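You operate a simulated robot arm through the tools that you are given. There is no shell and no other tool. Be economical: measure what you need, move in short steps, check, and stop when the job is done.

You are at the controls of a simulated robot arm. One attempt, no reset.

## Task
Stop the tap, put the green tumbler in the basin, dry the splashes.
Fine: tap and basin by the end wall; the grey cloth, back where it lay; nothing wet left on the top beside the basin; leave the other tumbler. Set down upright: what you pick out. What is to be rubbed or washed off counts as gone when no trace of it is left.

It is judged by the outcome, as a careful person would: the job done as asked, and still so three seconds after it is handed in. It fails if anything else is knocked over, pushed out of place, dropped, spilled or broken. Flat cloth is picked up by pressing the open fingertips on it (5 to 10 N) and closing them slowly along it; thin cloth reads only 2 to 8 mm in the jaws.

## Robot
A 6-joint arm with a two-finger parallel gripper, fixed in place. Base frame: the origin is at the foot of the arm, x ahead of it, y to its left, z up; the work surface is at about z = 88. Units: cm, degrees, N and s.
With the tool pointing down near the work surface it reaches from about 46 to 86 cm from the base axis. Its first joint turns from -115.0 to 115.0 degrees. Payload 4.2 kg.
The TCP is the grasp point between the finger pads, 2.3 cm short of the fingertips. In the tool frame z runs along the fingers and y along their closing line. Largest opening 9.4 cm; finger width 3.8, thickness 1; the body of the gripper, 5.4 by 9.6 cm, starts 3.9 cm behind the TCP.
Orientation is that of the tool frame in the base frame, as a unit quaternion [x, y, z, w]. With the fingers straight down and closing along the base's y, the tool's x points along the base's -x, its y along +y and its z along -z.

## Interface
- The arm moves only by the tool nudge_tool. Its argument "series" is a list of rows, each a list of 3 entries, a list of its own where there are three numbers: the shift along the base's x, y, z in m, then the turn, a rotation vector about the base's x, y, z in degrees, then the opening, from 0 (shut) to 1 (fully open). In form: [[[x, y, z], [ax, ay, az], hand], ...]. A call has 1 to 8 rows; each row shifts and turns the commanded pose from where the row before left it. Rows are played at 5 a second. More than 5 cm and 8.6 degrees between two rows, or a gripper value outside its range, and nothing of the call is played. A pose out of reach is approached as far as the arm can. The call stops where the force on the tool passes 40 N (or 10 N more than at its start, if that is more) or the arm is blocked; 0.2 s more then pass. The fingers move at their own pace (about 10.8 cm/s each) and stop on an object; they squeeze with about 26 N. The grip force told is the motor's: it shows also when the fingers shut on nothing. Time passes only in rows, and 0.2 s behind the last, so rows that do not move let the fingers close. The reply holds the time, the measured pose of the TCP, the force on the tool along the base axes, the opening and the grip force, in the units named above and with some noise, with the torque about the TCP (base axes, N m) and any sound that the robot's microphone picked up.
- Cameras (640 x 400 px; columns grow to the right, rows downward): "scene" is fixed at [4.95, -50.04, 146.16]; the picture's right is [0.39, -0.92, 0.00], its down [-0.57, -0.24, -0.79] and it looks along [0.72, 0.31, -0.62] (base axes); focal length 337 px, centre (320, 200). "wrist" rides on the gripper at [8.6, 1.6, -7.4] in the tool frame; the picture's right is [-0.18, 0.98, 0.00], its down [-0.58, -0.11, -0.81] and it looks along [-0.79, -0.15, 0.59] (tool axes); focal length 243 px, centre (320, 200). There is no depth. A picture from a camera that has moved, and an enlarged one, comes with that camera's place and axes in the base frame and with its lens.
- camera(camera): a new picture of that camera. The clock stands still meanwhile.
- move_column(by): slides the trunk up (or, below 0, down) by that many cm; the arm rides with it, the base frame stays. It gives what a move gives, with no picture.
- inspect(camera, box): a new picture of the part [left, top, right, bottom] of that camera's present view, enlarged. The clock stands still meanwhile.
- finish_job(): hands the job in; it is judged then, once.

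Work in short steps. Places have to be worked out from the pictures, the camera data and where the tool is seen: move nearer, look again, correct. Check each grasp and each placing, and mend what went wrong. You have 120 turns and 84 pictures in all, those below and enlarged ones among them. Open the gripper and draw the arm clear of the work before you hand the job in, unless the task says otherwise; then end with one line.

The tools are called after "Request:" as name(argument=value, ...) on one line, values as JSON. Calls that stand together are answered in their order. nudge_tool: Moves the arm, as the interface text tells. Its arguments: {"type":"object","properties":{"series":{"type":"array"}},"required":["series"]} The other tools are called the same way: move_column (by) slides the trunk up or down; camera (camera) takes a picture; inspect (camera, box) takes an enlarged picture of a part of a camera's view; finish_job () hands the job in.

At the start:

```text
time_s: 0.0
tool_pos: [43.4, -41.87, 117.03]
tcp_rot: [0.001, 1.0, 0.0, 0.0]
force: [-1.3, -0.5, 0.5]
wrist_torque: [0.0, 0.0, 0.02]
gripper_width: 9.39
grasp_force: 0.0
trunk travel left (down, up): [-82.5, 16.5]
```

scene: 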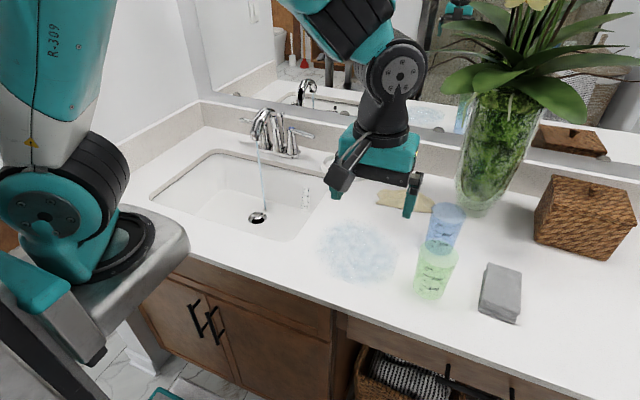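
wrist: 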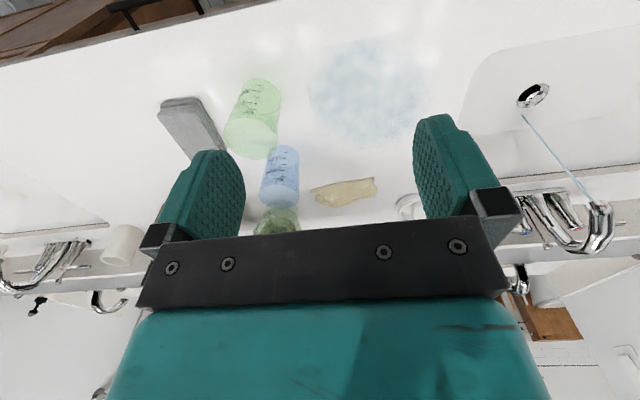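

I'll start by looking closely at the tap and at the tumblers, cloth and splash.

Request:
inspect(camera="scene", box=[220, 80, 340, 170])

Request:
inspect(camera="scene", box=[300, 180, 540, 330])

Request:
inspect(camera="wrist", box=[400, 60, 640, 260])

```text
4.44 times, centred on (280, 125) of scene
camera zoom: at [4.95, -50.04, 146.16], right [0.39, -0.92, 0.0], down [-0.57, -0.24, -0.79], along [0.72, 0.31, -0.62], focal length 1497 px, centre (498, 533)
```

zoom: 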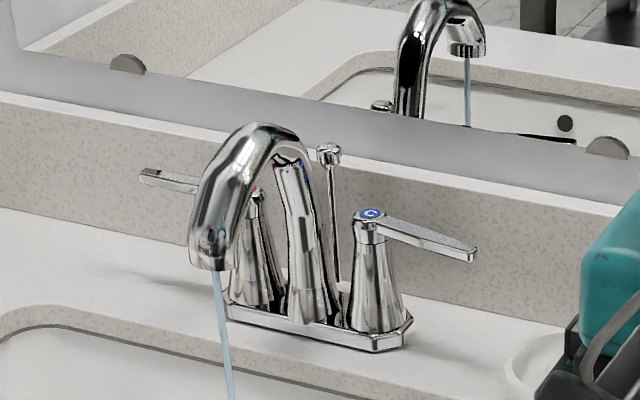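

```text
2.67 times, centred on (420, 255) of scene
camera zoom: at [4.95, -50.04, 146.16], right [0.39, -0.92, 0.0], down [-0.57, -0.24, -0.79], along [0.72, 0.31, -0.62], focal length 898 px, centre (53, 53)
```

zoom: 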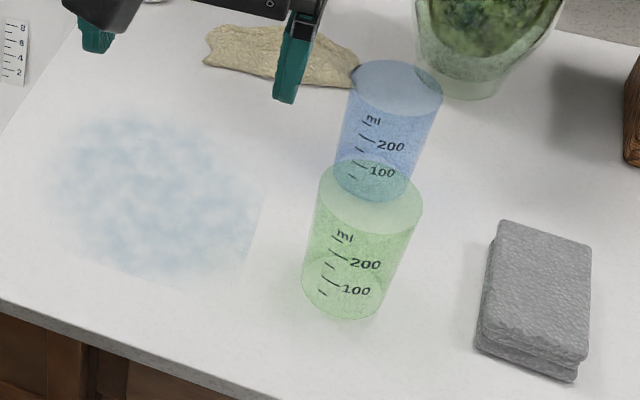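

```text
2.00 times, centred on (520, 160) of wrist
camera zoom: at [34.76, -40.28, 124.51], right [0.18, 0.98, 0.0], down [0.58, -0.11, 0.81], along [0.79, -0.15, -0.59], focal length 485 px, centre (-80, 280)
```

zoom: 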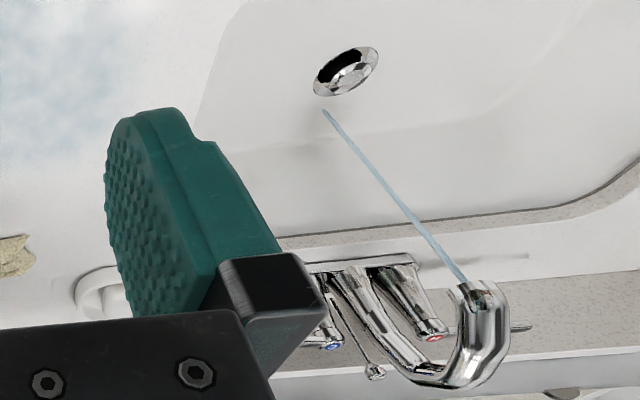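

The tap has two levers, cold on the right near (90,-4) and hot on the left near (90,5). I can't tell yet which one is open, so I'll swing the wrist camera over at a safe height to see.

Request:
nudge_tool(series=[[[0.018, 0.045, 0], [0, 0, 0], 1], [[0.018, 0.045, 0], [0, 0, 0], 1], [[0.018, 0.045, 0], [0, 0, 0], 1], [[0.018, 0.045, 0], [0, 0, 0], 1], [[0.018, 0.045, 0], [0, 0, 0], 1], [[0.018, 0.045, 0], [0, 0, 0], 1], [[0.018, 0.045, 0], [0, 0, 0], 1], [[0.018, 0.045, 0], [0, 0, 0], 1]])

Request:
camera(camera="wrist")

Request:
camera(camera="scene")

```text
time_s: 1.8
tool_pos: [57.98, -5.9, 117.07]
tcp_rot: [0.001, 1.0, 0.0, 0.001]
force: [-0.1, -0.7, -0.4]
wrist_torque: [0.01, 0.0, -0.04]
gripper_width: 9.39
grasp_force: 0.0
trunk travel left (down, up): [-82.5, 16.5]
```

```text
78 pictures are left
camera wrist: at [49.26, -4.35, 124.48], right [0.19, 0.98, 0.0], down [0.58, -0.11, 0.81], along [0.79, -0.15, -0.59], focal length 243 px, centre (320, 200)
```

wrist: 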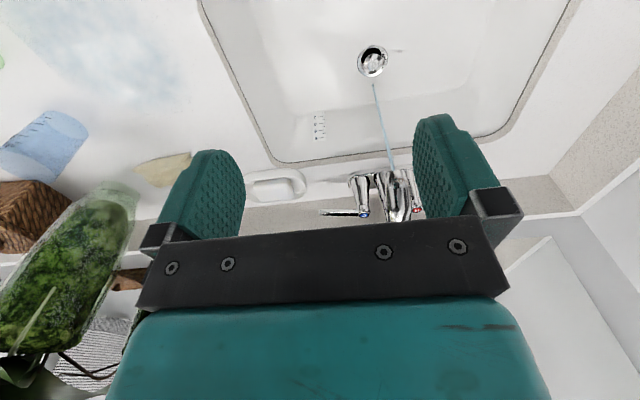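

```text
77 pictures are left
```

scene: 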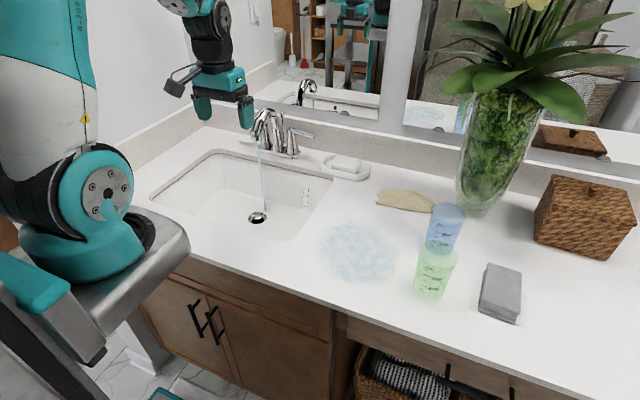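

The left lever is hidden behind a finger, so I'll shift toward it and raise for a clearer top view.

Request:
nudge_tool(series=[[[0.02, 0.02, 0.035], [0, 0, 0], 1], [[0.02, 0.02, 0.035], [0, 0, 0], 1], [[0.02, 0.02, 0.035], [0, 0, 0], 1], [[0.02, 0.02, 0.035], [0, 0, 0], 1]])

Request:
inspect(camera="wrist", box=[240, 80, 420, 240])

```text
time_s: 2.8
tool_pos: [65.61, 2.11, 131.05]
tcp_rot: [0.001, 1.0, 0.0, 0.0]
force: [-0.3, -0.9, -0.2]
wrist_torque: [0.0, -0.01, -0.01]
gripper_width: 9.41
grasp_force: 0.0
trunk travel left (down, up): [-82.5, 16.5]
```

```text
2.50 times, centred on (330, 160) of wrist
camera zoom: at [56.97, 3.76, 138.51], right [0.19, 0.98, 0.0], down [0.58, -0.11, 0.81], along [0.79, -0.15, -0.59], focal length 606 px, centre (295, 300)
```

zoom: 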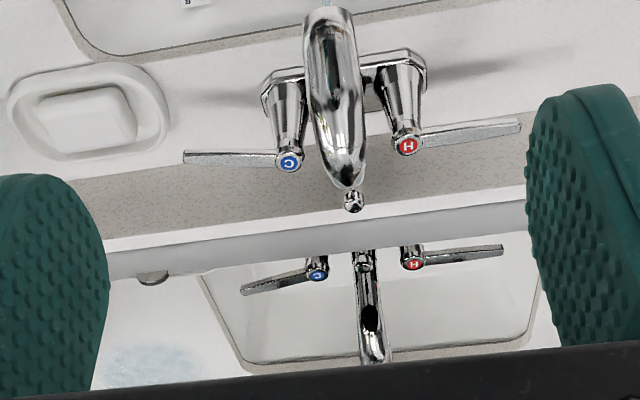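

The cold (C) lever is swung about 11° out toward the front and the hot one lies nearly parallel to the wall, so cold is probably the open one. I'll shut the fingers, tilt them forward about 25° and come up in front of the cold lever's tip.

Request:
nudge_tool(series=[[[0.0235, -0.0315, -0.025], [0, -8.4, 0], 0], [[0.0235, -0.0315, -0.025], [0, -8.4, 0], 0], [[0.0235, -0.0315, -0.025], [0, -8.2, 0], 0], [[0.0235, -0.0315, -0.025], [0, 0, 0], 0], [[0.01, 0, -0.045], [0, 0, 0], 0], [[0.01, 0, -0.045], [0, 0, 0], 0]])

Request:
camera(camera="wrist")

Request:
inspect(camera="scene", box=[200, 60, 360, 180])

```text
time_s: 4.2
tool_pos: [77.41, -10.66, 112.29]
tcp_rot: [0.0, 0.976, 0.0, 0.217]
force: [-1.2, 0.0, 0.6]
wrist_torque: [-0.02, 0.0, -0.01]
gripper_width: 0.02
grasp_force: 26.0
trunk travel left (down, up): [-82.5, 16.5]
```

```text
75 pictures are left
camera wrist: at [66.44, -9.06, 115.4], right [0.17, 0.98, 0.08], down [0.19, -0.11, 0.98], along [0.97, -0.15, -0.2], focal length 243 px, centre (320, 200)
```

wrist: 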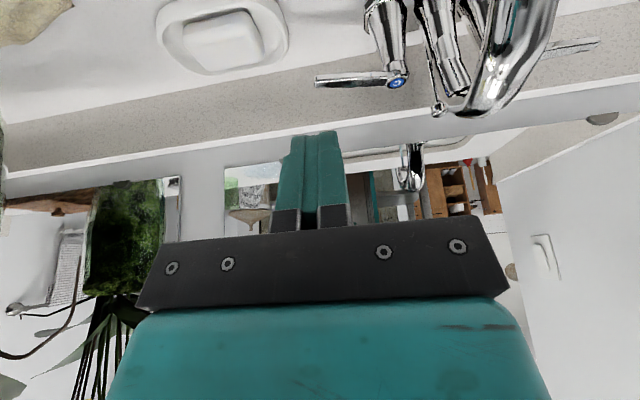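

```text
3.33 times, centred on (280, 120) of scene
camera zoom: at [4.95, -50.04, 146.16], right [0.39, -0.92, 0.0], down [-0.57, -0.24, -0.79], along [0.72, 0.31, -0.62], focal length 1123 px, centre (453, 467)
```

zoom: 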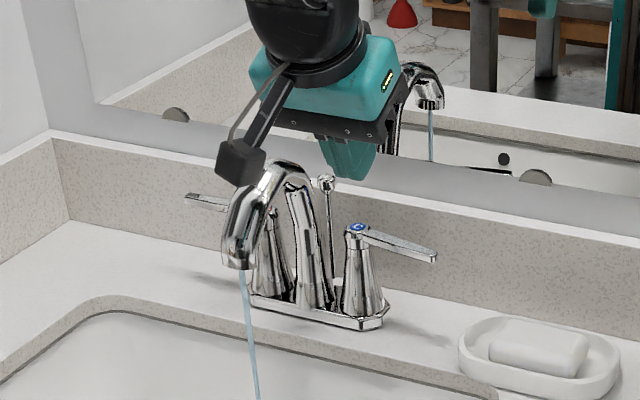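

Triangulation puts the cold lever's tip at about (88.3,-12,98.5). I'll go down in front of it and creep forward.

Request:
nudge_tool(series=[[[0.005, 0, -0.045], [0, 0, 0], 0], [[0.005, 0, -0.045], [0, 0, 0], 0], [[0.005, 0, -0.043], [0, 0, 0], 0], [[0.02, 0, 0], [0, 0, 0], 0], [[0.015, 0, 0], [0, 0, 0], 0], [[0, 0, 0], [0, 0, 0], 0]])

Request:
inspect(camera="scene", box=[200, 60, 360, 180])

Request:
camera(camera="wrist")

```text
time_s: 5.6
tool_pos: [82.35, -10.6, 98.71]
tcp_rot: [0.0, 0.976, 0.0, 0.216]
force: [-0.5, 1.2, -0.4]
wrist_torque: [0.0, -0.02, 0.0]
gripper_width: 0.0
grasp_force: 26.3
trunk travel left (down, up): [-82.5, 16.5]
```

```text
3.33 times, centred on (280, 120) of scene
camera zoom: at [4.95, -50.04, 146.16], right [0.39, -0.92, 0.0], down [-0.57, -0.24, -0.79], along [0.72, 0.31, -0.62], focal length 1123 px, centre (453, 467)
```

zoom: 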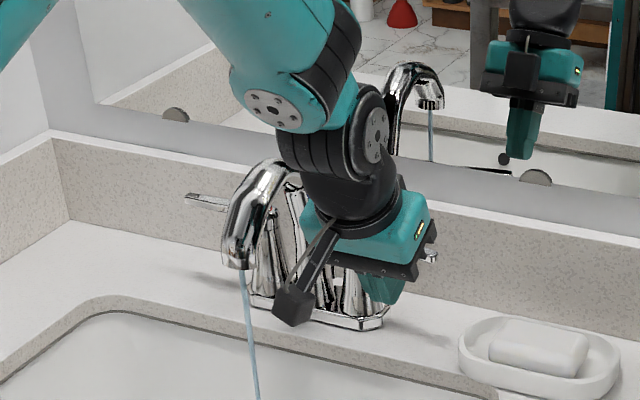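

```text
72 pictures are left
camera wrist: at [71.42, -8.94, 101.86], right [0.17, 0.98, 0.08], down [0.19, -0.11, 0.98], along [0.97, -0.15, -0.2], focal length 243 px, centre (320, 200)
```

wrist: 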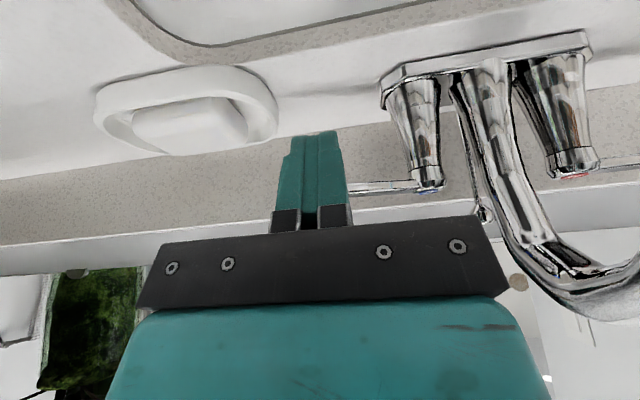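

The fingers are level with the lever and just in front of it. I'll push forward in small steps and watch the force.

Request:
nudge_tool(series=[[[0.01, 0, 0], [0, 0, 0], 0], [[0.01, 0, 0], [0, 0, 0], 0], [[0.008, 0, 0], [0, 0, 0], 0], [[0.006, 0, 0], [0, 0, 0], 0], [[0.006, 0, 0], [0, 0, 0], 0], [[0, 0, 0], [0, 0, 0], 0]])

Request:
camera(camera="wrist")

Request:
inspect(camera="scene", box=[200, 80, 360, 240])

```text
time_s: 7.0
tool_pos: [86.33, -10.43, 98.71]
tcp_rot: [0.0, 0.976, 0.0, 0.217]
force: [0.5, 0.0, -0.1]
wrist_torque: [-0.02, 0.02, 0.01]
gripper_width: 0.03
grasp_force: 25.9
trunk travel left (down, up): [-82.5, 16.5]
```

```text
71 pictures are left
camera wrist: at [75.26, -8.92, 101.84], right [0.17, 0.98, 0.08], down [0.19, -0.11, 0.98], along [0.97, -0.15, -0.2], focal length 243 px, centre (320, 200)
```

wrist: 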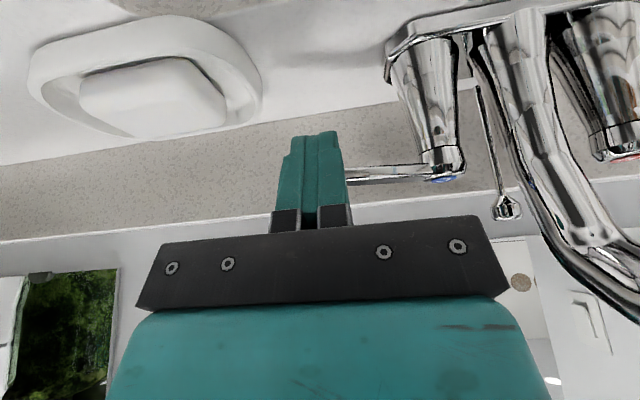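

```text
2.50 times, centred on (280, 160) of scene
camera zoom: at [4.95, -50.04, 146.16], right [0.39, -0.92, 0.0], down [-0.57, -0.24, -0.79], along [0.72, 0.31, -0.62], focal length 842 px, centre (420, 300)
```

zoom: 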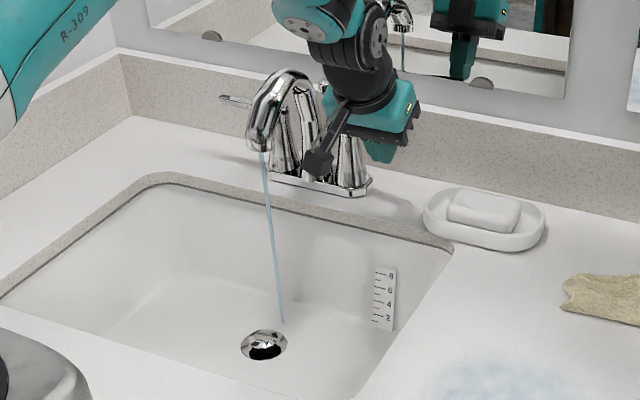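

No force yet and the water is still running. I'll go on forward in small steps.

Request:
nudge_tool(series=[[[0.005, 0, 0], [0, 0, 0], 0], [[0.005, 0, 0], [0, 0, 0], 0], [[0.005, 0, 0], [0, 0, 0], 0], [[0, 0, 0], [0, 0, 0], 0]])

Request:
camera(camera="wrist")

Request:
inspect(camera="scene", box=[200, 80, 360, 240])

```text
time_s: 8.0
tool_pos: [87.74, -10.46, 98.74]
tcp_rot: [0.0, 0.977, 0.001, 0.215]
force: [-0.5, 0.4, 0.3]
wrist_torque: [0.03, -0.03, 0.0]
gripper_width: 0.0
grasp_force: 26.0
trunk travel left (down, up): [-82.5, 16.5]
```

```text
69 pictures are left
camera wrist: at [76.7, -8.85, 101.84], right [0.17, 0.98, 0.08], down [0.19, -0.11, 0.98], along [0.97, -0.15, -0.2], focal length 243 px, centre (320, 200)
```

wrist: 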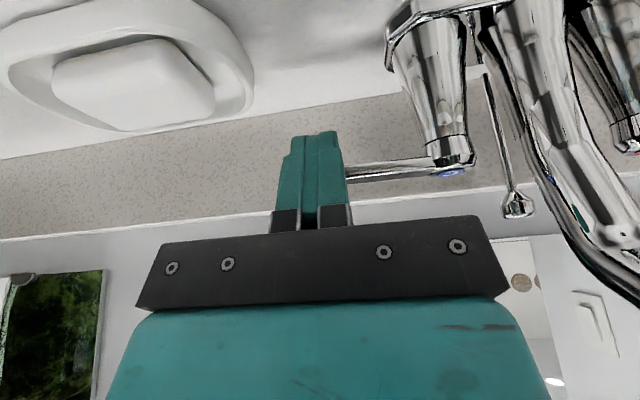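

```text
2.50 times, centred on (280, 160) of scene
camera zoom: at [4.95, -50.04, 146.16], right [0.39, -0.92, 0.0], down [-0.57, -0.24, -0.79], along [0.72, 0.31, -0.62], focal length 842 px, centre (420, 300)
```

zoom: 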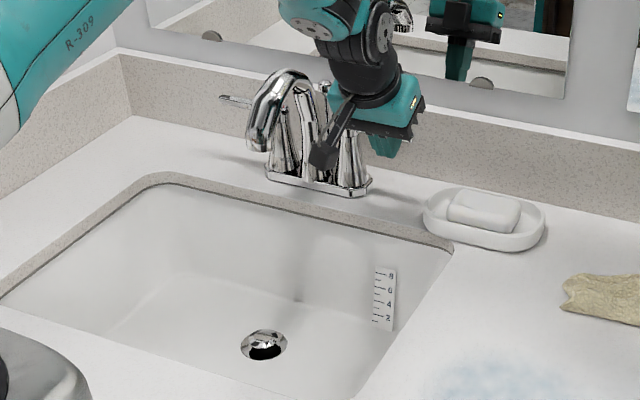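

The water has stopped. I'll push a few millimetres more so the lever sits fully shut, then back away and look again.

Request:
nudge_tool(series=[[[0.004, 0, 0], [0, 0, 0], 0], [[0.003, 0, 0], [0, 0, 0], 0], [[0, 0, 0], [0, 0, 0], 0]])

Request:
nudge_tool(series=[[[-0.03, 0, 0], [0, 0, 0], 0], [[-0.045, 0, 0], [0, 0, 0], 0], [[-0.02, 0, 0.04], [0, 0, 0], 0], [[-0.02, 0, 0.04], [0, 0, 0], 0], [[-0.02, -0.02, 0.04], [0, 8.4, 0], 1], [[-0.02, -0.03, 0.03], [0, 8.4, 0], 1], [[-0.02, -0.03, 0.03], [0, 8.2, 0], 1], [[0, 0, 0], [0, 0, 0], 1]])

Request:
inspect(camera="scene", box=[200, 60, 360, 240])

```text
time_s: 8.8
tool_pos: [88.22, -10.42, 98.82]
tcp_rot: [0.0, 0.977, 0.0, 0.214]
force: [-34.3, 0.0, 10.0]
wrist_torque: [-0.45, 0.14, 0.17]
gripper_width: 0.01
grasp_force: 26.8
trunk travel left (down, up): [-82.5, 16.5]
```

```text
time_s: 10.6
tool_pos: [70.9, -18.21, 116.71]
tcp_rot: [0.0, 1.0, -0.001, 0.0]
force: [-0.1, 0.0, 0.3]
wrist_torque: [-0.02, -0.03, -0.01]
gripper_width: 9.38
grasp_force: 0.1
trunk travel left (down, up): [-82.5, 16.5]
```

```text
2.22 times, centred on (280, 150) of scene
camera zoom: at [4.95, -50.04, 146.16], right [0.39, -0.92, 0.0], down [-0.57, -0.24, -0.79], along [0.72, 0.31, -0.62], focal length 749 px, centre (409, 311)
```

zoom: 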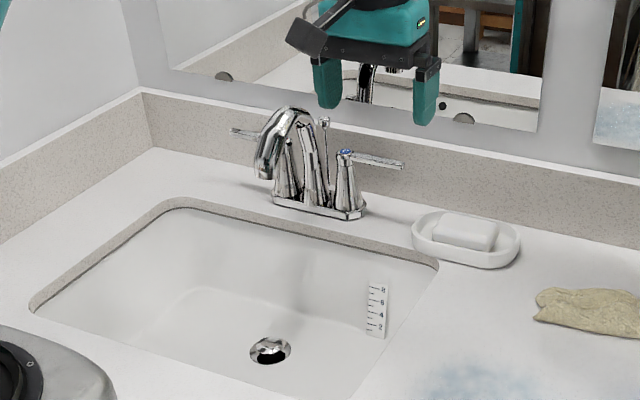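

The tap is off: no stream, and the lever is back parallel to the wall. Next is the green tumbler, which I put near (53,-54). I'll move over toward it for a closer view.

Request:
nudge_tool(series=[[[-0.0295, -0.0395, 0], [0, 0, 0], 1], [[-0.0295, -0.0395, 0], [0, 0, 0], 1], [[-0.0295, -0.0395, 0], [0, 0, 0], 1], [[-0.0295, -0.0395, 0], [0, 0, 0], 1], [[-0.0295, -0.0395, 0], [0, 0, 0], 1], [[-0.0295, -0.0395, 0], [0, 0, 0], 1], [[-0.0295, -0.0395, 0], [0, 0, 0], 1], [[-0.0295, -0.0395, 0], [0, 0, 0], 1]])

Request:
camera(camera="wrist")

Request:
inspect(camera="scene", box=[380, 180, 540, 330])

```text
time_s: 12.4
tool_pos: [47.3, -50.14, 116.73]
tcp_rot: [0.0, 1.0, -0.001, 0.0]
force: [-1.0, 0.8, -0.2]
wrist_torque: [-0.02, 0.01, 0.01]
gripper_width: 9.42
grasp_force: 0.0
trunk travel left (down, up): [-82.5, 16.5]
```

```text
66 pictures are left
camera wrist: at [38.63, -48.63, 124.21], right [0.18, 0.98, 0.0], down [0.58, -0.11, 0.81], along [0.79, -0.15, -0.59], focal length 243 px, centre (320, 200)
```

wrist: 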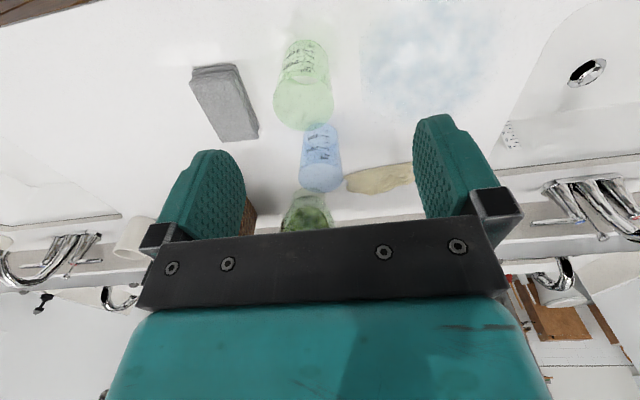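

```text
2.67 times, centred on (460, 255) of scene
camera zoom: at [4.95, -50.04, 146.16], right [0.39, -0.92, 0.0], down [-0.57, -0.24, -0.79], along [0.72, 0.31, -0.62], focal length 898 px, centre (-53, 53)
```

zoom: 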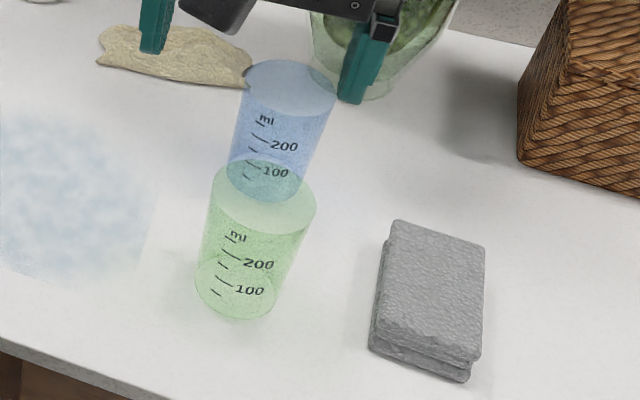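

Both views agree: the green tumbler's axis is at (54.3,-53.5), its rim at z≈98 and about 7.6 wide. I'll position over it, stop just above the rim and check the alignment.

Request:
nudge_tool(series=[[[0.035, -0.017, -0.02], [0, 0, 0], 1], [[0.035, -0.0166, -0.02], [0, 0, 0], 1], [[0, 0, -0.045], [0, 0, 0], 1], [[0, 0, -0.045], [0, 0, 0], 1], [[0, 0, 0], [0, 0, 0], 1]])

Request:
camera(camera="wrist")

Request:
inspect(camera="scene", box=[350, 150, 530, 320])

```text
time_s: 13.6
tool_pos: [54.51, -53.49, 103.56]
tcp_rot: [-0.001, 1.0, 0.001, 0.0]
force: [0.9, 0.7, 0.6]
wrist_torque: [-0.02, -0.04, -0.02]
gripper_width: 9.4
grasp_force: 0.0
trunk travel left (down, up): [-82.5, 16.5]
```

```text
64 pictures are left
camera wrist: at [45.85, -51.93, 111.2], right [0.18, 0.98, 0.0], down [0.58, -0.11, 0.81], along [0.79, -0.15, -0.59], focal length 243 px, centre (320, 200)
```

wrist: 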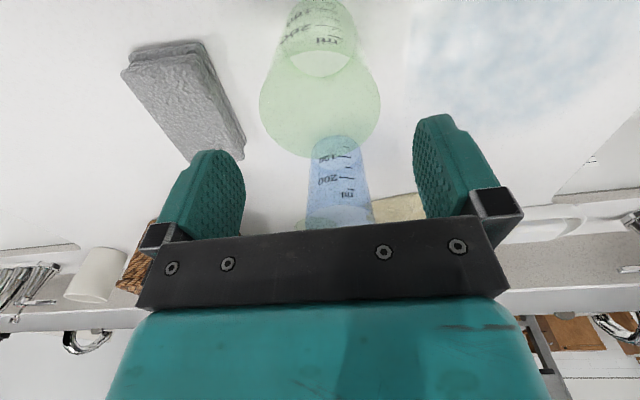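

```text
2.35 times, centred on (440, 235) of scene
camera zoom: at [4.95, -50.04, 146.16], right [0.39, -0.92, 0.0], down [-0.57, -0.24, -0.79], along [0.72, 0.31, -0.62], focal length 793 px, centre (38, 118)
```

zoom: 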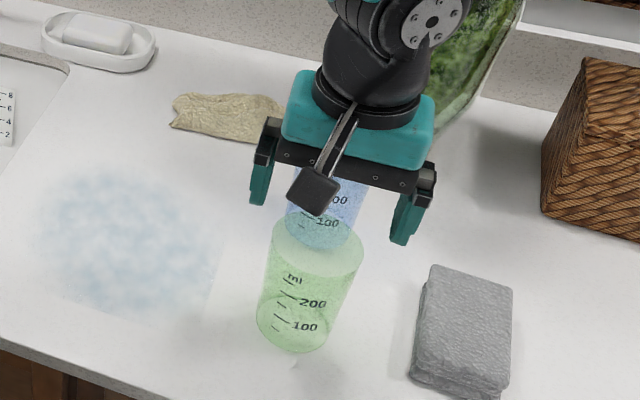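

The rim is centred at (54.2,-53.5), right between the fingers. I'll lower over it and close.

Request:
nudge_tool(series=[[[-0.002, 0, -0.03], [0, 0, 0], 1], [[0, 0, -0.03], [0, 0, 0], 1], [[0, 0, -0.021], [0, 0, 0], 1], [[0, 0, 0], [0, 0, 0], 1]])

Request:
nudge_tool(series=[[[0, 0, 0], [0, 0, 0], 0.7], [[0, 0, 0], [0, 0, 0], 0.5], [[0, 0, 0], [0, 0, 0], 0.5], [[0, 0, 0], [0, 0, 0], 0.5]])

```text
time_s: 14.6
tool_pos: [54.24, -53.44, 95.71]
tcp_rot: [0.0, 1.0, 0.0, 0.001]
force: [0.3, 0.3, -0.6]
wrist_torque: [-0.01, 0.0, -0.01]
gripper_width: 9.4
grasp_force: 0.0
trunk travel left (down, up): [-82.5, 16.5]
```

```text
time_s: 15.6
tool_pos: [54.25, -53.54, 95.63]
tcp_rot: [0.0, 1.0, 0.0, -0.001]
force: [0.1, 0.3, 0.0]
wrist_torque: [0.0, -0.01, -0.01]
gripper_width: 6.47
grasp_force: 26.0
trunk travel left (down, up): [-82.5, 16.5]
```

The fingers hold at 6.5 cm with full grip force. I'll lift a little and check.

Request:
nudge_tool(series=[[[0, 0, 0.015], [0, 0, 0], 0.5], [[0, 0, 0.03], [0, 0, 0], 0.5], [[0, 0, 0.045], [0, 0, 0], 0.5], [[0, 0, 0.045], [0, 0, 0], 0.5], [[0, 0, 0], [0, 0, 0], 0.5]])

Request:
camera(camera="scene")

```text
time_s: 16.8
tool_pos: [53.96, -53.38, 109.07]
tcp_rot: [0.0, 1.0, 0.0, -0.001]
force: [-0.2, 0.7, 0.1]
wrist_torque: [0.0, 0.01, -0.03]
gripper_width: 6.44
grasp_force: 26.4
trunk travel left (down, up): [-82.5, 16.5]
```

```text
62 pictures are left
```

scene: 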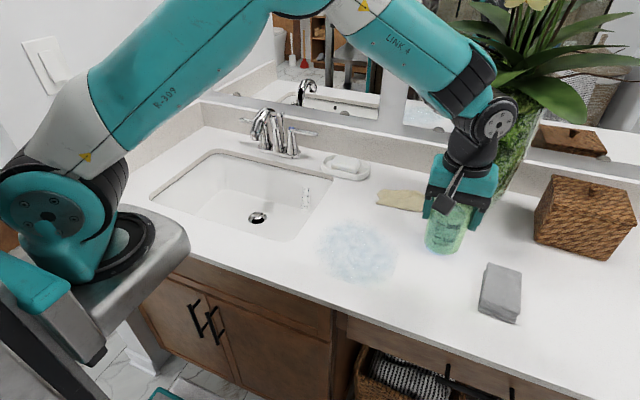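

The tumbler is held and upright. I'll carry it over the basin, aiming for about (67,-6).

Request:
nudge_tool(series=[[[0.008, 0.047, 0], [0, 0, 0], 0.5], [[0.008, 0.047, 0], [0, 0, 0], 0.5], [[0.008, 0.047, 0], [0, 0, 0], 0.5], [[0.008, 0.047, 0], [0, 0, 0], 0.5], [[0.008, 0.047, 0], [0, 0, 0], 0.5], [[0.008, 0.047, 0], [0, 0, 0], 0.5], [[0.008, 0.047, 0], [0, 0, 0], 0.5], [[0.008, 0.047, 0], [0, 0, 0], 0.5]])

Request:
nudge_tool(series=[[[0.022, 0.033, 0], [0, 0, 0], 0.5], [[0.022, 0.033, 0], [0, 0, 0], 0.5], [[0.022, 0.033, 0], [0, 0, 0], 0.5], [[0, 0, 0], [0, 0, 0], 0.5]])

Request:
camera(camera="scene")

Request:
camera(camera="wrist")

```text
time_s: 18.6
tool_pos: [60.5, -15.96, 109.15]
tcp_rot: [0.001, 1.0, 0.0, 0.0]
force: [0.4, -1.5, -0.7]
wrist_torque: [0.01, -0.03, 0.05]
gripper_width: 6.45
grasp_force: 26.6
trunk travel left (down, up): [-82.5, 16.5]
```

```text
time_s: 19.6
tool_pos: [67.12, -6.02, 109.25]
tcp_rot: [0.002, 1.0, 0.0, 0.0]
force: [0.2, -0.5, -0.6]
wrist_torque: [0.0, -0.03, -0.01]
gripper_width: 6.48
grasp_force: 26.1
trunk travel left (down, up): [-82.5, 16.5]
```

```text
61 pictures are left
```

scene: 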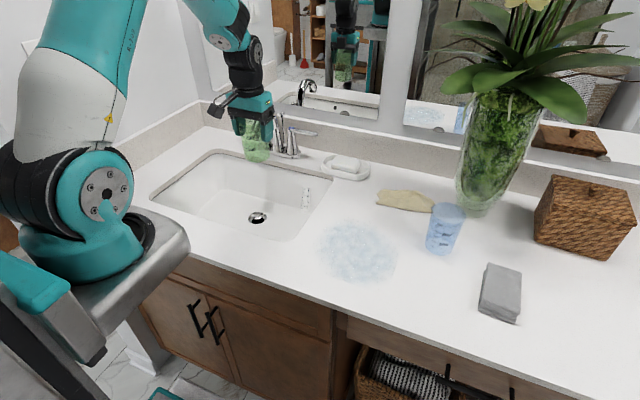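

```text
60 pictures are left
camera wrist: at [58.47, -4.4, 116.63], right [0.18, 0.98, 0.0], down [0.58, -0.11, 0.81], along [0.79, -0.15, -0.59], focal length 243 px, centre (320, 200)
```

wrist: 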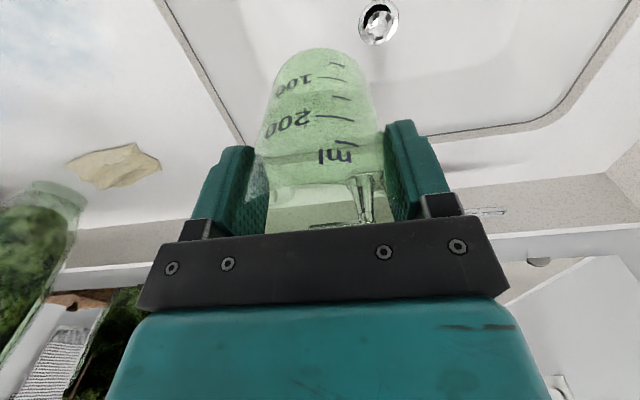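

The tumbler is over the basin. I'll shift slightly to (69,-7), away from the front rim and the drain, and lower to inside the basin.

Request:
nudge_tool(series=[[[0.02, -0.01, -0.04], [0, 0, 0], 0.5], [[0, 0, -0.045], [0, 0, 0], 0.5], [[0, 0, -0.045], [0, 0, 0], 0.5], [[0, 0, -0.045], [0, 0, 0], 0.5], [[0, 0, -0.04], [0, 0, 0], 0.5], [[0, 0, 0], [0, 0, 0], 0.5]])

Request:
inspect(camera="scene", box=[140, 60, 400, 260])

Request:
camera(camera="wrist")

```text
time_s: 21.0
tool_pos: [69.14, -6.89, 87.79]
tcp_rot: [0.0, 1.0, 0.0, 0.0]
force: [0.2, -0.2, -0.8]
wrist_torque: [-0.01, 0.0, 0.03]
gripper_width: 6.43
grasp_force: 26.2
trunk travel left (down, up): [-82.5, 16.5]
```

```text
2.00 times, centred on (270, 160) of scene
camera zoom: at [4.95, -50.04, 146.16], right [0.39, -0.92, 0.0], down [-0.57, -0.24, -0.79], along [0.72, 0.31, -0.62], focal length 674 px, centre (420, 280)
```

zoom: 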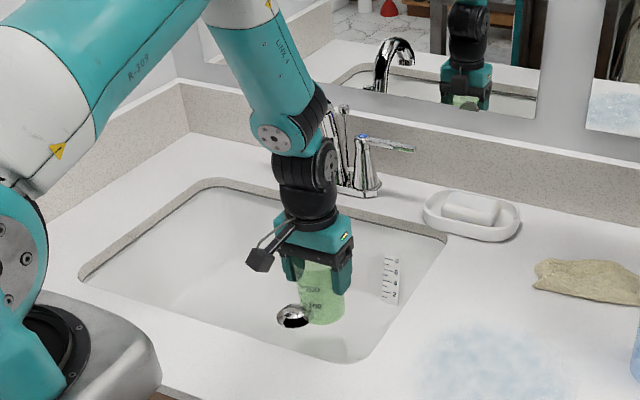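

```text
58 pictures are left
camera wrist: at [60.43, -5.27, 95.16], right [0.18, 0.98, 0.0], down [0.58, -0.11, 0.81], along [0.79, -0.15, -0.59], focal length 243 px, centre (320, 200)
```

wrist: 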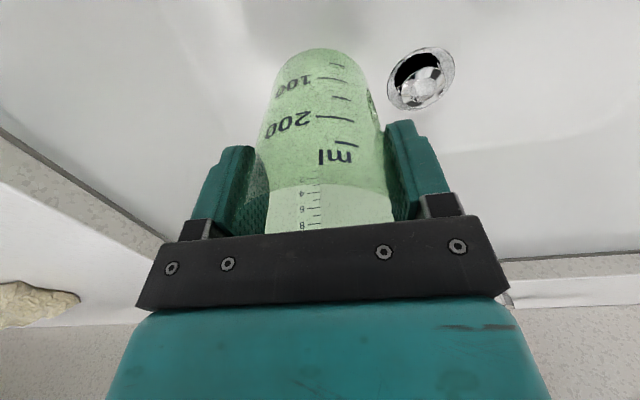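

All clear inside the basin. I'll lower in smaller steps until the tumbler touches the floor, expected at TCP z≈82.

Request:
nudge_tool(series=[[[0, 0, -0.015], [0, 0, 0], 0.5], [[0, 0, -0.015], [0, 0, 0], 0.5], [[0, 0, -0.01], [0, 0, 0], 0.5], [[0, 0, -0.005], [0, 0, 0], 0.5], [[0, 0, -0.003], [0, 0, 0], 0.5]])

```text
time_s: 22.2
tool_pos: [69.15, -6.88, 82.83]
tcp_rot: [0.0, 1.0, -0.001, 0.0]
force: [-0.2, -0.1, -1.0]
wrist_torque: [0.01, -0.01, 0.02]
gripper_width: 6.44
grasp_force: 25.8
trunk travel left (down, up): [-82.5, 16.5]
```

No contact yet, so I'll go on in 3 mm steps.

Request:
nudge_tool(series=[[[0, 0, -0.003], [0, 0, 0], 0.5], [[0, 0, -0.003], [0, 0, 0], 0.5], [[0, 0, -0.003], [0, 0, 0], 0.5]])

```text
time_s: 23.0
tool_pos: [69.18, -6.89, 81.96]
tcp_rot: [0.001, 1.0, 0.001, 0.0]
force: [0.4, 0.0, -1.4]
wrist_torque: [0.0, 0.0, 0.02]
gripper_width: 6.44
grasp_force: 25.8
trunk travel left (down, up): [-82.5, 16.5]
```

Request:
nudge_tool(series=[[[0, 0, -0.003], [0, 0, 0], 0.5], [[0, 0, -0.003], [0, 0, 0], 0.5]])

Request:
inspect(camera="scene", box=[220, 140, 380, 260])

```text
time_s: 23.6
tool_pos: [69.17, -6.9, 81.34]
tcp_rot: [-0.001, 1.0, 0.0, 0.0]
force: [-1.2, -0.3, 0.2]
wrist_torque: [-0.05, -0.01, -0.01]
gripper_width: 6.43
grasp_force: 26.4
trunk travel left (down, up): [-82.5, 16.5]
```

```text
3.33 times, centred on (300, 200) of scene
camera zoom: at [4.95, -50.04, 146.16], right [0.39, -0.92, 0.0], down [-0.57, -0.24, -0.79], along [0.72, 0.31, -0.62], focal length 1123 px, centre (387, 200)
```

zoom: 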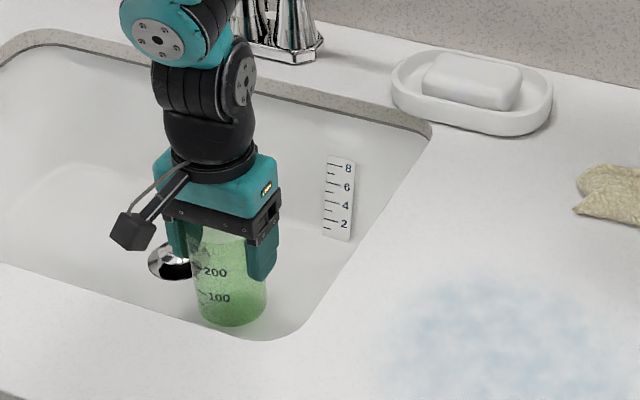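

Still no contact. I'll continue in 2–3 mm steps.

Request:
nudge_tool(series=[[[0, 0, -0.003], [0, 0, 0], 0.5], [[0, 0, -0.003], [0, 0, 0], 0.5], [[0, 0, -0.002], [0, 0, 0], 0.5]])

```text
time_s: 24.4
tool_pos: [69.16, -6.79, 80.44]
tcp_rot: [-0.001, 1.0, 0.001, 0.0]
force: [0.7, -0.1, -0.3]
wrist_torque: [0.02, -0.01, -0.03]
gripper_width: 6.44
grasp_force: 25.8
trunk travel left (down, up): [-82.5, 16.5]
```

Request:
nudge_tool(series=[[[0, 0, -0.003], [0, 0, 0], 0.5], [[0, 0, -0.002], [0, 0, 0], 0.5], [[0, 0, -0.002], [0, 0, 0], 0.5]])

Request:
camera(camera="wrist")

```text
time_s: 25.2
tool_pos: [69.11, -6.93, 80.0]
tcp_rot: [-0.001, 1.0, 0.0, 0.002]
force: [0.0, -1.4, 19.8]
wrist_torque: [-0.12, 0.06, -0.02]
gripper_width: 6.47
grasp_force: 25.8
trunk travel left (down, up): [-82.5, 16.5]
```

```text
56 pictures are left
camera wrist: at [60.51, -5.32, 87.43], right [0.18, 0.98, 0.0], down [0.58, -0.11, 0.81], along [0.79, -0.15, -0.59], focal length 243 px, centre (320, 200)
```

wrist: 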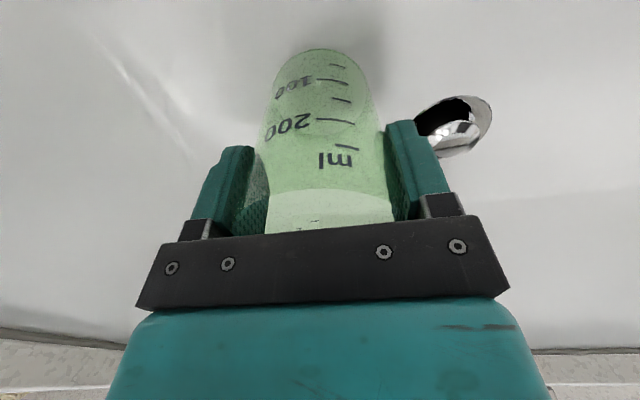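

It has touched the floor, with 20 N upward. I'll ease up by 2 mm, open, and rise straight out.

Request:
nudge_tool(series=[[[0, 0, 0.002], [0, 0, 0], 0.5], [[0, 0, 0], [0, 0, 0], 0.75], [[0, 0, 0], [0, 0, 0], 0.95], [[0, 0, 0], [0, 0, 0], 0.95]])

Request:
nudge_tool(series=[[[0, 0, 0.02], [0, 0, 0], 0.95], [[0, 0, 0.04], [0, 0, 0], 0.95], [[0, 0, 0.045], [0, 0, 0], 0.95], [[0, 0, 0.045], [0, 0, 0], 0.95], [[0, 0, 0.045], [0, 0, 0], 0.95], [[0, 0, 0.045], [0, 0, 0], 0.95], [[0, 0, 0.045], [0, 0, 0], 0.95], [[0, 0, 0.045], [0, 0, 0], 0.95]])

Request:
camera(camera="scene")

Request:
camera(camera="wrist")

```text
time_s: 26.2
tool_pos: [69.28, -6.87, 80.1]
tcp_rot: [0.0, 1.0, 0.0, 0.0]
force: [-0.3, 0.5, -0.3]
wrist_torque: [0.03, 0.0, -0.03]
gripper_width: 8.91
grasp_force: 0.1
trunk travel left (down, up): [-82.5, 16.5]
```

```text
time_s: 28.0
tool_pos: [69.16, -6.86, 112.85]
tcp_rot: [0.0, 1.0, 0.0, -0.001]
force: [0.1, 0.5, -0.2]
wrist_torque: [0.02, 0.01, 0.01]
gripper_width: 8.93
grasp_force: 0.0
trunk travel left (down, up): [-82.5, 16.5]
```

```text
55 pictures are left
```

scene: 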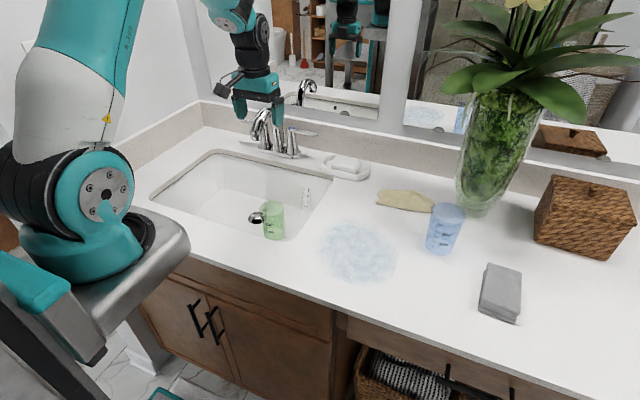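

```text
54 pictures are left
camera wrist: at [60.43, -5.32, 120.36], right [0.18, 0.98, 0.0], down [0.58, -0.11, 0.81], along [0.79, -0.15, -0.59], focal length 243 px, centre (320, 200)
```

wrist: 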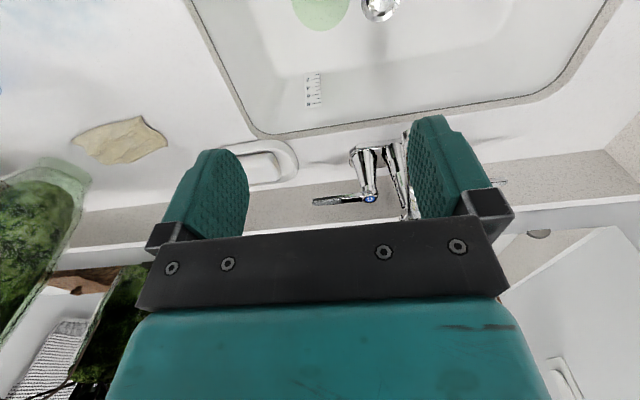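

The green tumbler stands upright in the basin. Next is the grey cloth, a folded pad at about x 53–64, y -64 to -70. I'll go over to look at it closely.

Request:
nudge_tool(series=[[[-0.02, -0.043, 0], [0, 0, 0], 1], [[-0.02, -0.043, 0], [0, 0, 0], 1], [[-0.02, -0.043, 0], [0, 0, 0], 1], [[-0.02, -0.043, 0], [0, 0, 0], 1], [[-0.02, -0.043, 0], [0, 0, 0], 1], [[-0.02, -0.043, 0], [0, 0, 0], 1], [[-0.02, -0.043, 0], [0, 0, 0], 1], [[-0.02, -0.043, 0], [0, 0, 0], 1]])

Request:
nudge_tool(series=[[[-0.011, -0.045, 0], [0, 0, 0], 1], [[-0.011, -0.045, 0], [0, 0, 0], 1], [[-0.011, -0.045, 0], [0, 0, 0], 1], [[-0.011, -0.045, 0], [0, 0, 0], 1], [[0, 0, -0.03], [0, 0, 0], 1], [[0, 0, -0.03], [0, 0, 0], 1], [[0, 0, 0], [0, 0, 0], 1]])

Request:
camera(camera="wrist")

Request:
inspect(camera="scene", box=[460, 240, 540, 340])

```text
time_s: 29.8
tool_pos: [52.9, -41.42, 113.26]
tcp_rot: [0.0, 1.0, 0.0, -0.001]
force: [-0.1, -0.5, 0.0]
wrist_torque: [-0.04, -0.01, 0.03]
gripper_width: 9.41
grasp_force: 0.1
trunk travel left (down, up): [-82.5, 16.5]
```

```text
time_s: 31.4
tool_pos: [48.59, -59.35, 107.03]
tcp_rot: [0.0, 1.0, 0.0, 0.0]
force: [0.0, 0.2, 0.0]
wrist_torque: [0.0, -0.02, 0.0]
gripper_width: 9.4
grasp_force: 0.0
trunk travel left (down, up): [-82.5, 16.5]
```

```text
53 pictures are left
camera wrist: at [39.88, -57.8, 114.59], right [0.18, 0.98, 0.0], down [0.58, -0.11, 0.81], along [0.79, -0.15, -0.59], focal length 243 px, centre (320, 200)
```

wrist: 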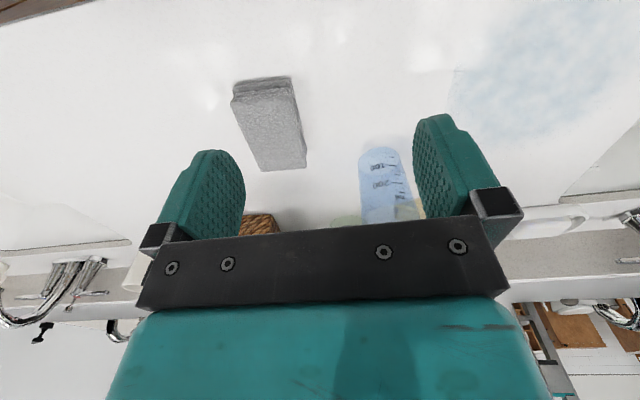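

```text
4.00 times, centred on (500, 290) of scene
camera zoom: at [4.95, -50.04, 146.16], right [0.39, -0.92, 0.0], down [-0.57, -0.24, -0.79], along [0.72, 0.31, -0.62], focal length 1348 px, centre (-400, -160)
```

zoom: 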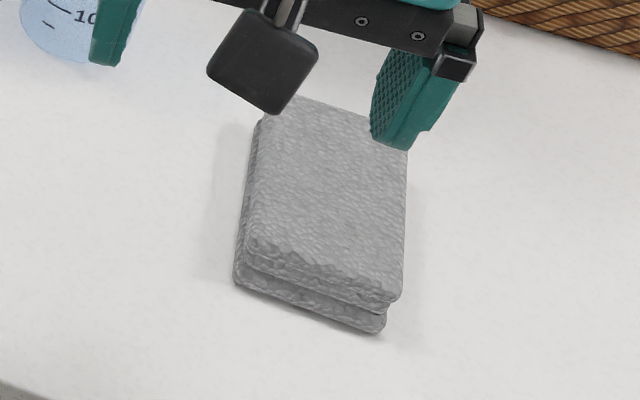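

The cloth is a thick folded pad, about 11 × 6.6 × 2 cm, centred near (58.6,-67) and yawed about -6°. It is near the reach limit, so I'll tilt the fingers forward 15°, turn with it and hover over it.

Request:
nudge_tool(series=[[[0.026, -0.025, -0.015], [0, -7.5, -3], 1], [[0.026, -0.025, -0.015], [0, -7.5, -3], 1], [[0.027, -0.025, -0.015], [0, 0, 0], 1], [[0, 0, -0.02], [0, 0, 0], 1], [[0, 0, 0], [0, 0, 0], 1]])

Request:
camera(camera="wrist")

Request:
camera(camera="scene")

```text
time_s: 32.6
tool_pos: [56.65, -66.84, 100.35]
tcp_rot: [0.052, 0.99, 0.0, 0.13]
force: [0.5, 0.6, -0.4]
wrist_torque: [-0.02, 0.0, -0.02]
gripper_width: 9.38
grasp_force: 0.2
trunk travel left (down, up): [-82.5, 16.5]
```

```text
51 pictures are left
camera wrist: at [46.59, -64.28, 105.47], right [0.28, 0.96, 0.06], down [0.34, -0.16, 0.93], along [0.9, -0.24, -0.37], focal length 243 px, centre (320, 200)
```

wrist: 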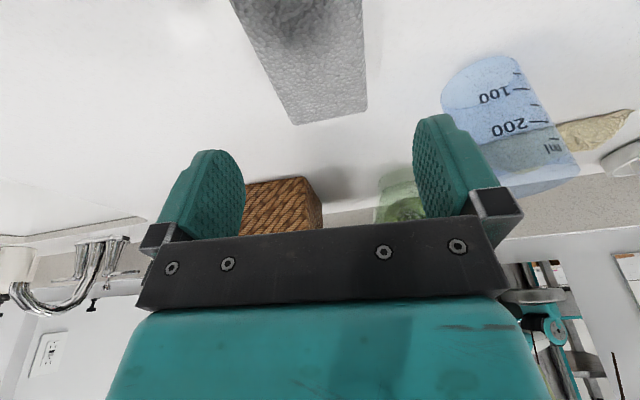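

```text
50 pictures are left
```

scene: 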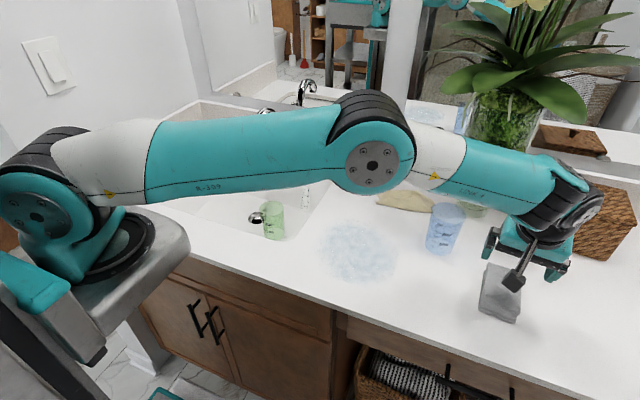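

The pose was reached and the pad lies between the fingers. I'll lower so the fingertips straddle it just above the counter.

Request:
nudge_tool(series=[[[0.006, 0, -0.03], [0, 0, 0], 1], [[0, 0, -0.03], [0, 0, 0], 1], [[0, 0, -0.015], [0, 0, 0], 1], [[0, 0, 0], [0, 0, 0], 1]])

Request:
inspect(camera="scene", box=[440, 200, 600, 340])

Request:
camera(camera="wrist")

```text
time_s: 33.6
tool_pos: [57.13, -66.88, 93.14]
tcp_rot: [0.052, 0.99, 0.0, 0.131]
force: [-0.7, -0.4, -0.1]
wrist_torque: [0.0, -0.04, 0.01]
gripper_width: 9.42
grasp_force: 0.0
trunk travel left (down, up): [-82.5, 16.5]
```

```text
2.86 times, centred on (520, 270) of scene
camera zoom: at [4.95, -50.04, 146.16], right [0.39, -0.92, 0.0], down [-0.57, -0.24, -0.79], along [0.72, 0.31, -0.62], focal length 962 px, centre (-251, 0)
```

zoom: 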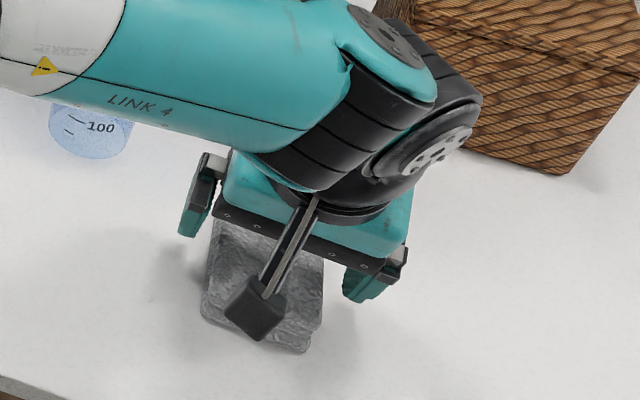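

```text
48 pictures are left
camera wrist: at [47.05, -64.27, 98.07], right [0.28, 0.96, 0.06], down [0.34, -0.16, 0.93], along [0.9, -0.24, -0.37], focal length 243 px, centre (320, 200)
```

wrist: 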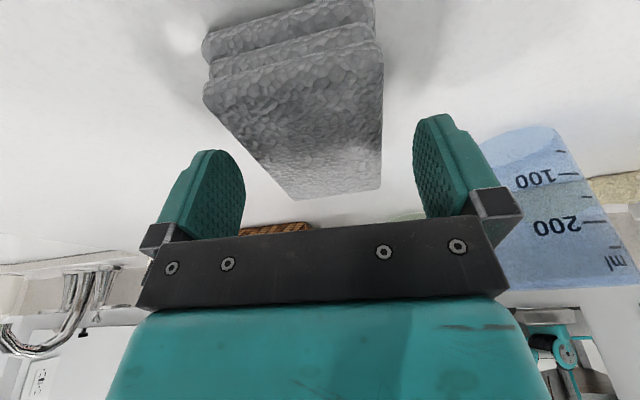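

The fingers straddle the three-layer pad. I'll lower another 1.7 cm and close slowly.

Request:
nudge_tool(series=[[[0, 0, -0.009], [0, 0, 0], 1], [[0, 0, -0.008], [0, 0, 0], 1], [[0, 0, 0], [0, 0, 0], 0.9], [[0, 0, 0], [0, 0, 0], 0.8], [[0, 0, 0], [0, 0, 0], 0.7], [[0, 0, 0], [0, 0, 0], 0.6], [[0, 0, 0], [0, 0, 0], 0.5], [[0, 0, 0], [0, 0, 0], 0.5]])

Request:
camera(camera="wrist")

```text
time_s: 35.4
tool_pos: [57.16, -66.71, 91.37]
tcp_rot: [0.052, 0.99, 0.0, 0.13]
force: [0.4, 0.4, 0.7]
wrist_torque: [-0.02, -0.03, 0.04]
gripper_width: 6.75
grasp_force: 25.6
trunk travel left (down, up): [-82.5, 16.5]
```

```text
47 pictures are left
camera wrist: at [47.11, -64.18, 96.39], right [0.28, 0.96, 0.06], down [0.34, -0.16, 0.93], along [0.9, -0.24, -0.37], focal length 243 px, centre (320, 200)
```

wrist: 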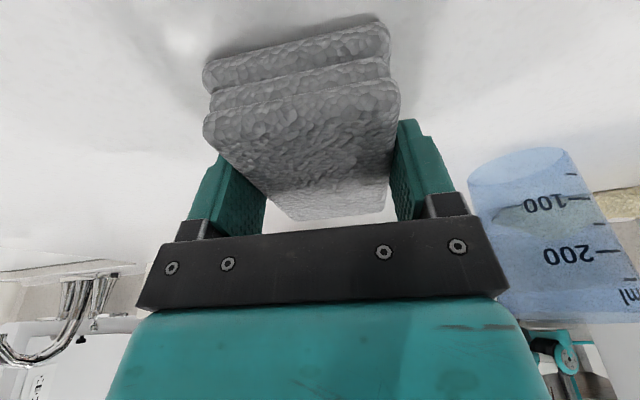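

It is held at 6.75 cm like a firm pad. The pose to return to is (57.16,-66.71,91.37). I'll lift and check.

Request:
nudge_tool(series=[[[0, 0, 0.01], [0, 0, 0], 0.5], [[0, 0, 0.03], [0, 0, 0], 0.5], [[0, 0, 0.045], [0, 0, 0], 0.5], [[0, 0, 0.035], [0, 0, 0], 0.5], [[0, 0, 0], [0, 0, 0], 0.5]])

Request:
camera(camera="wrist")

Request:
camera(camera="scene")

```text
time_s: 36.6
tool_pos: [57.13, -66.7, 103.18]
tcp_rot: [0.053, 0.99, -0.001, 0.131]
force: [0.3, 0.5, -0.2]
wrist_torque: [0.04, 0.04, 0.04]
gripper_width: 6.76
grasp_force: 26.1
trunk travel left (down, up): [-82.5, 16.5]
```

```text
46 pictures are left
camera wrist: at [47.02, -64.13, 108.22], right [0.28, 0.96, 0.06], down [0.34, -0.16, 0.93], along [0.9, -0.24, -0.37], focal length 243 px, centre (320, 200)
```

wrist: 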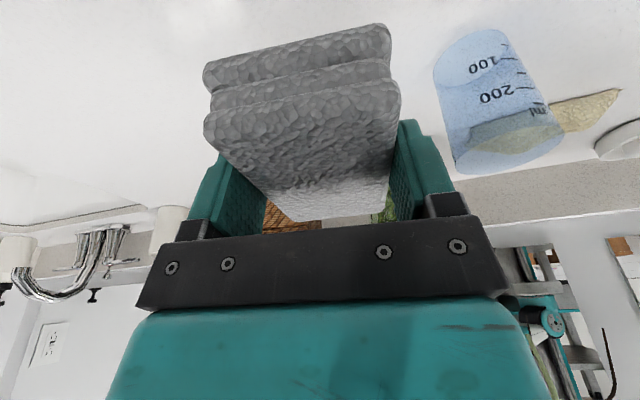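

```text
45 pictures are left
```

scene: 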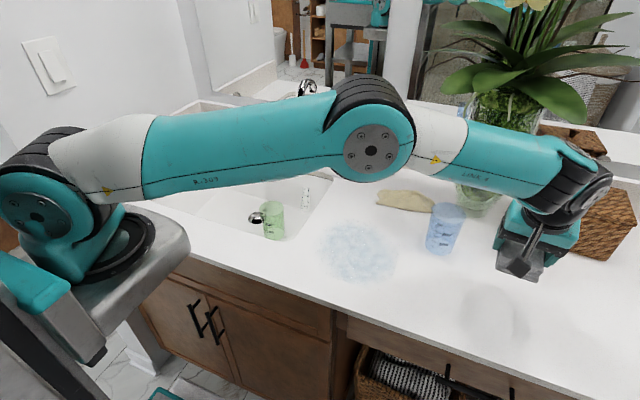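

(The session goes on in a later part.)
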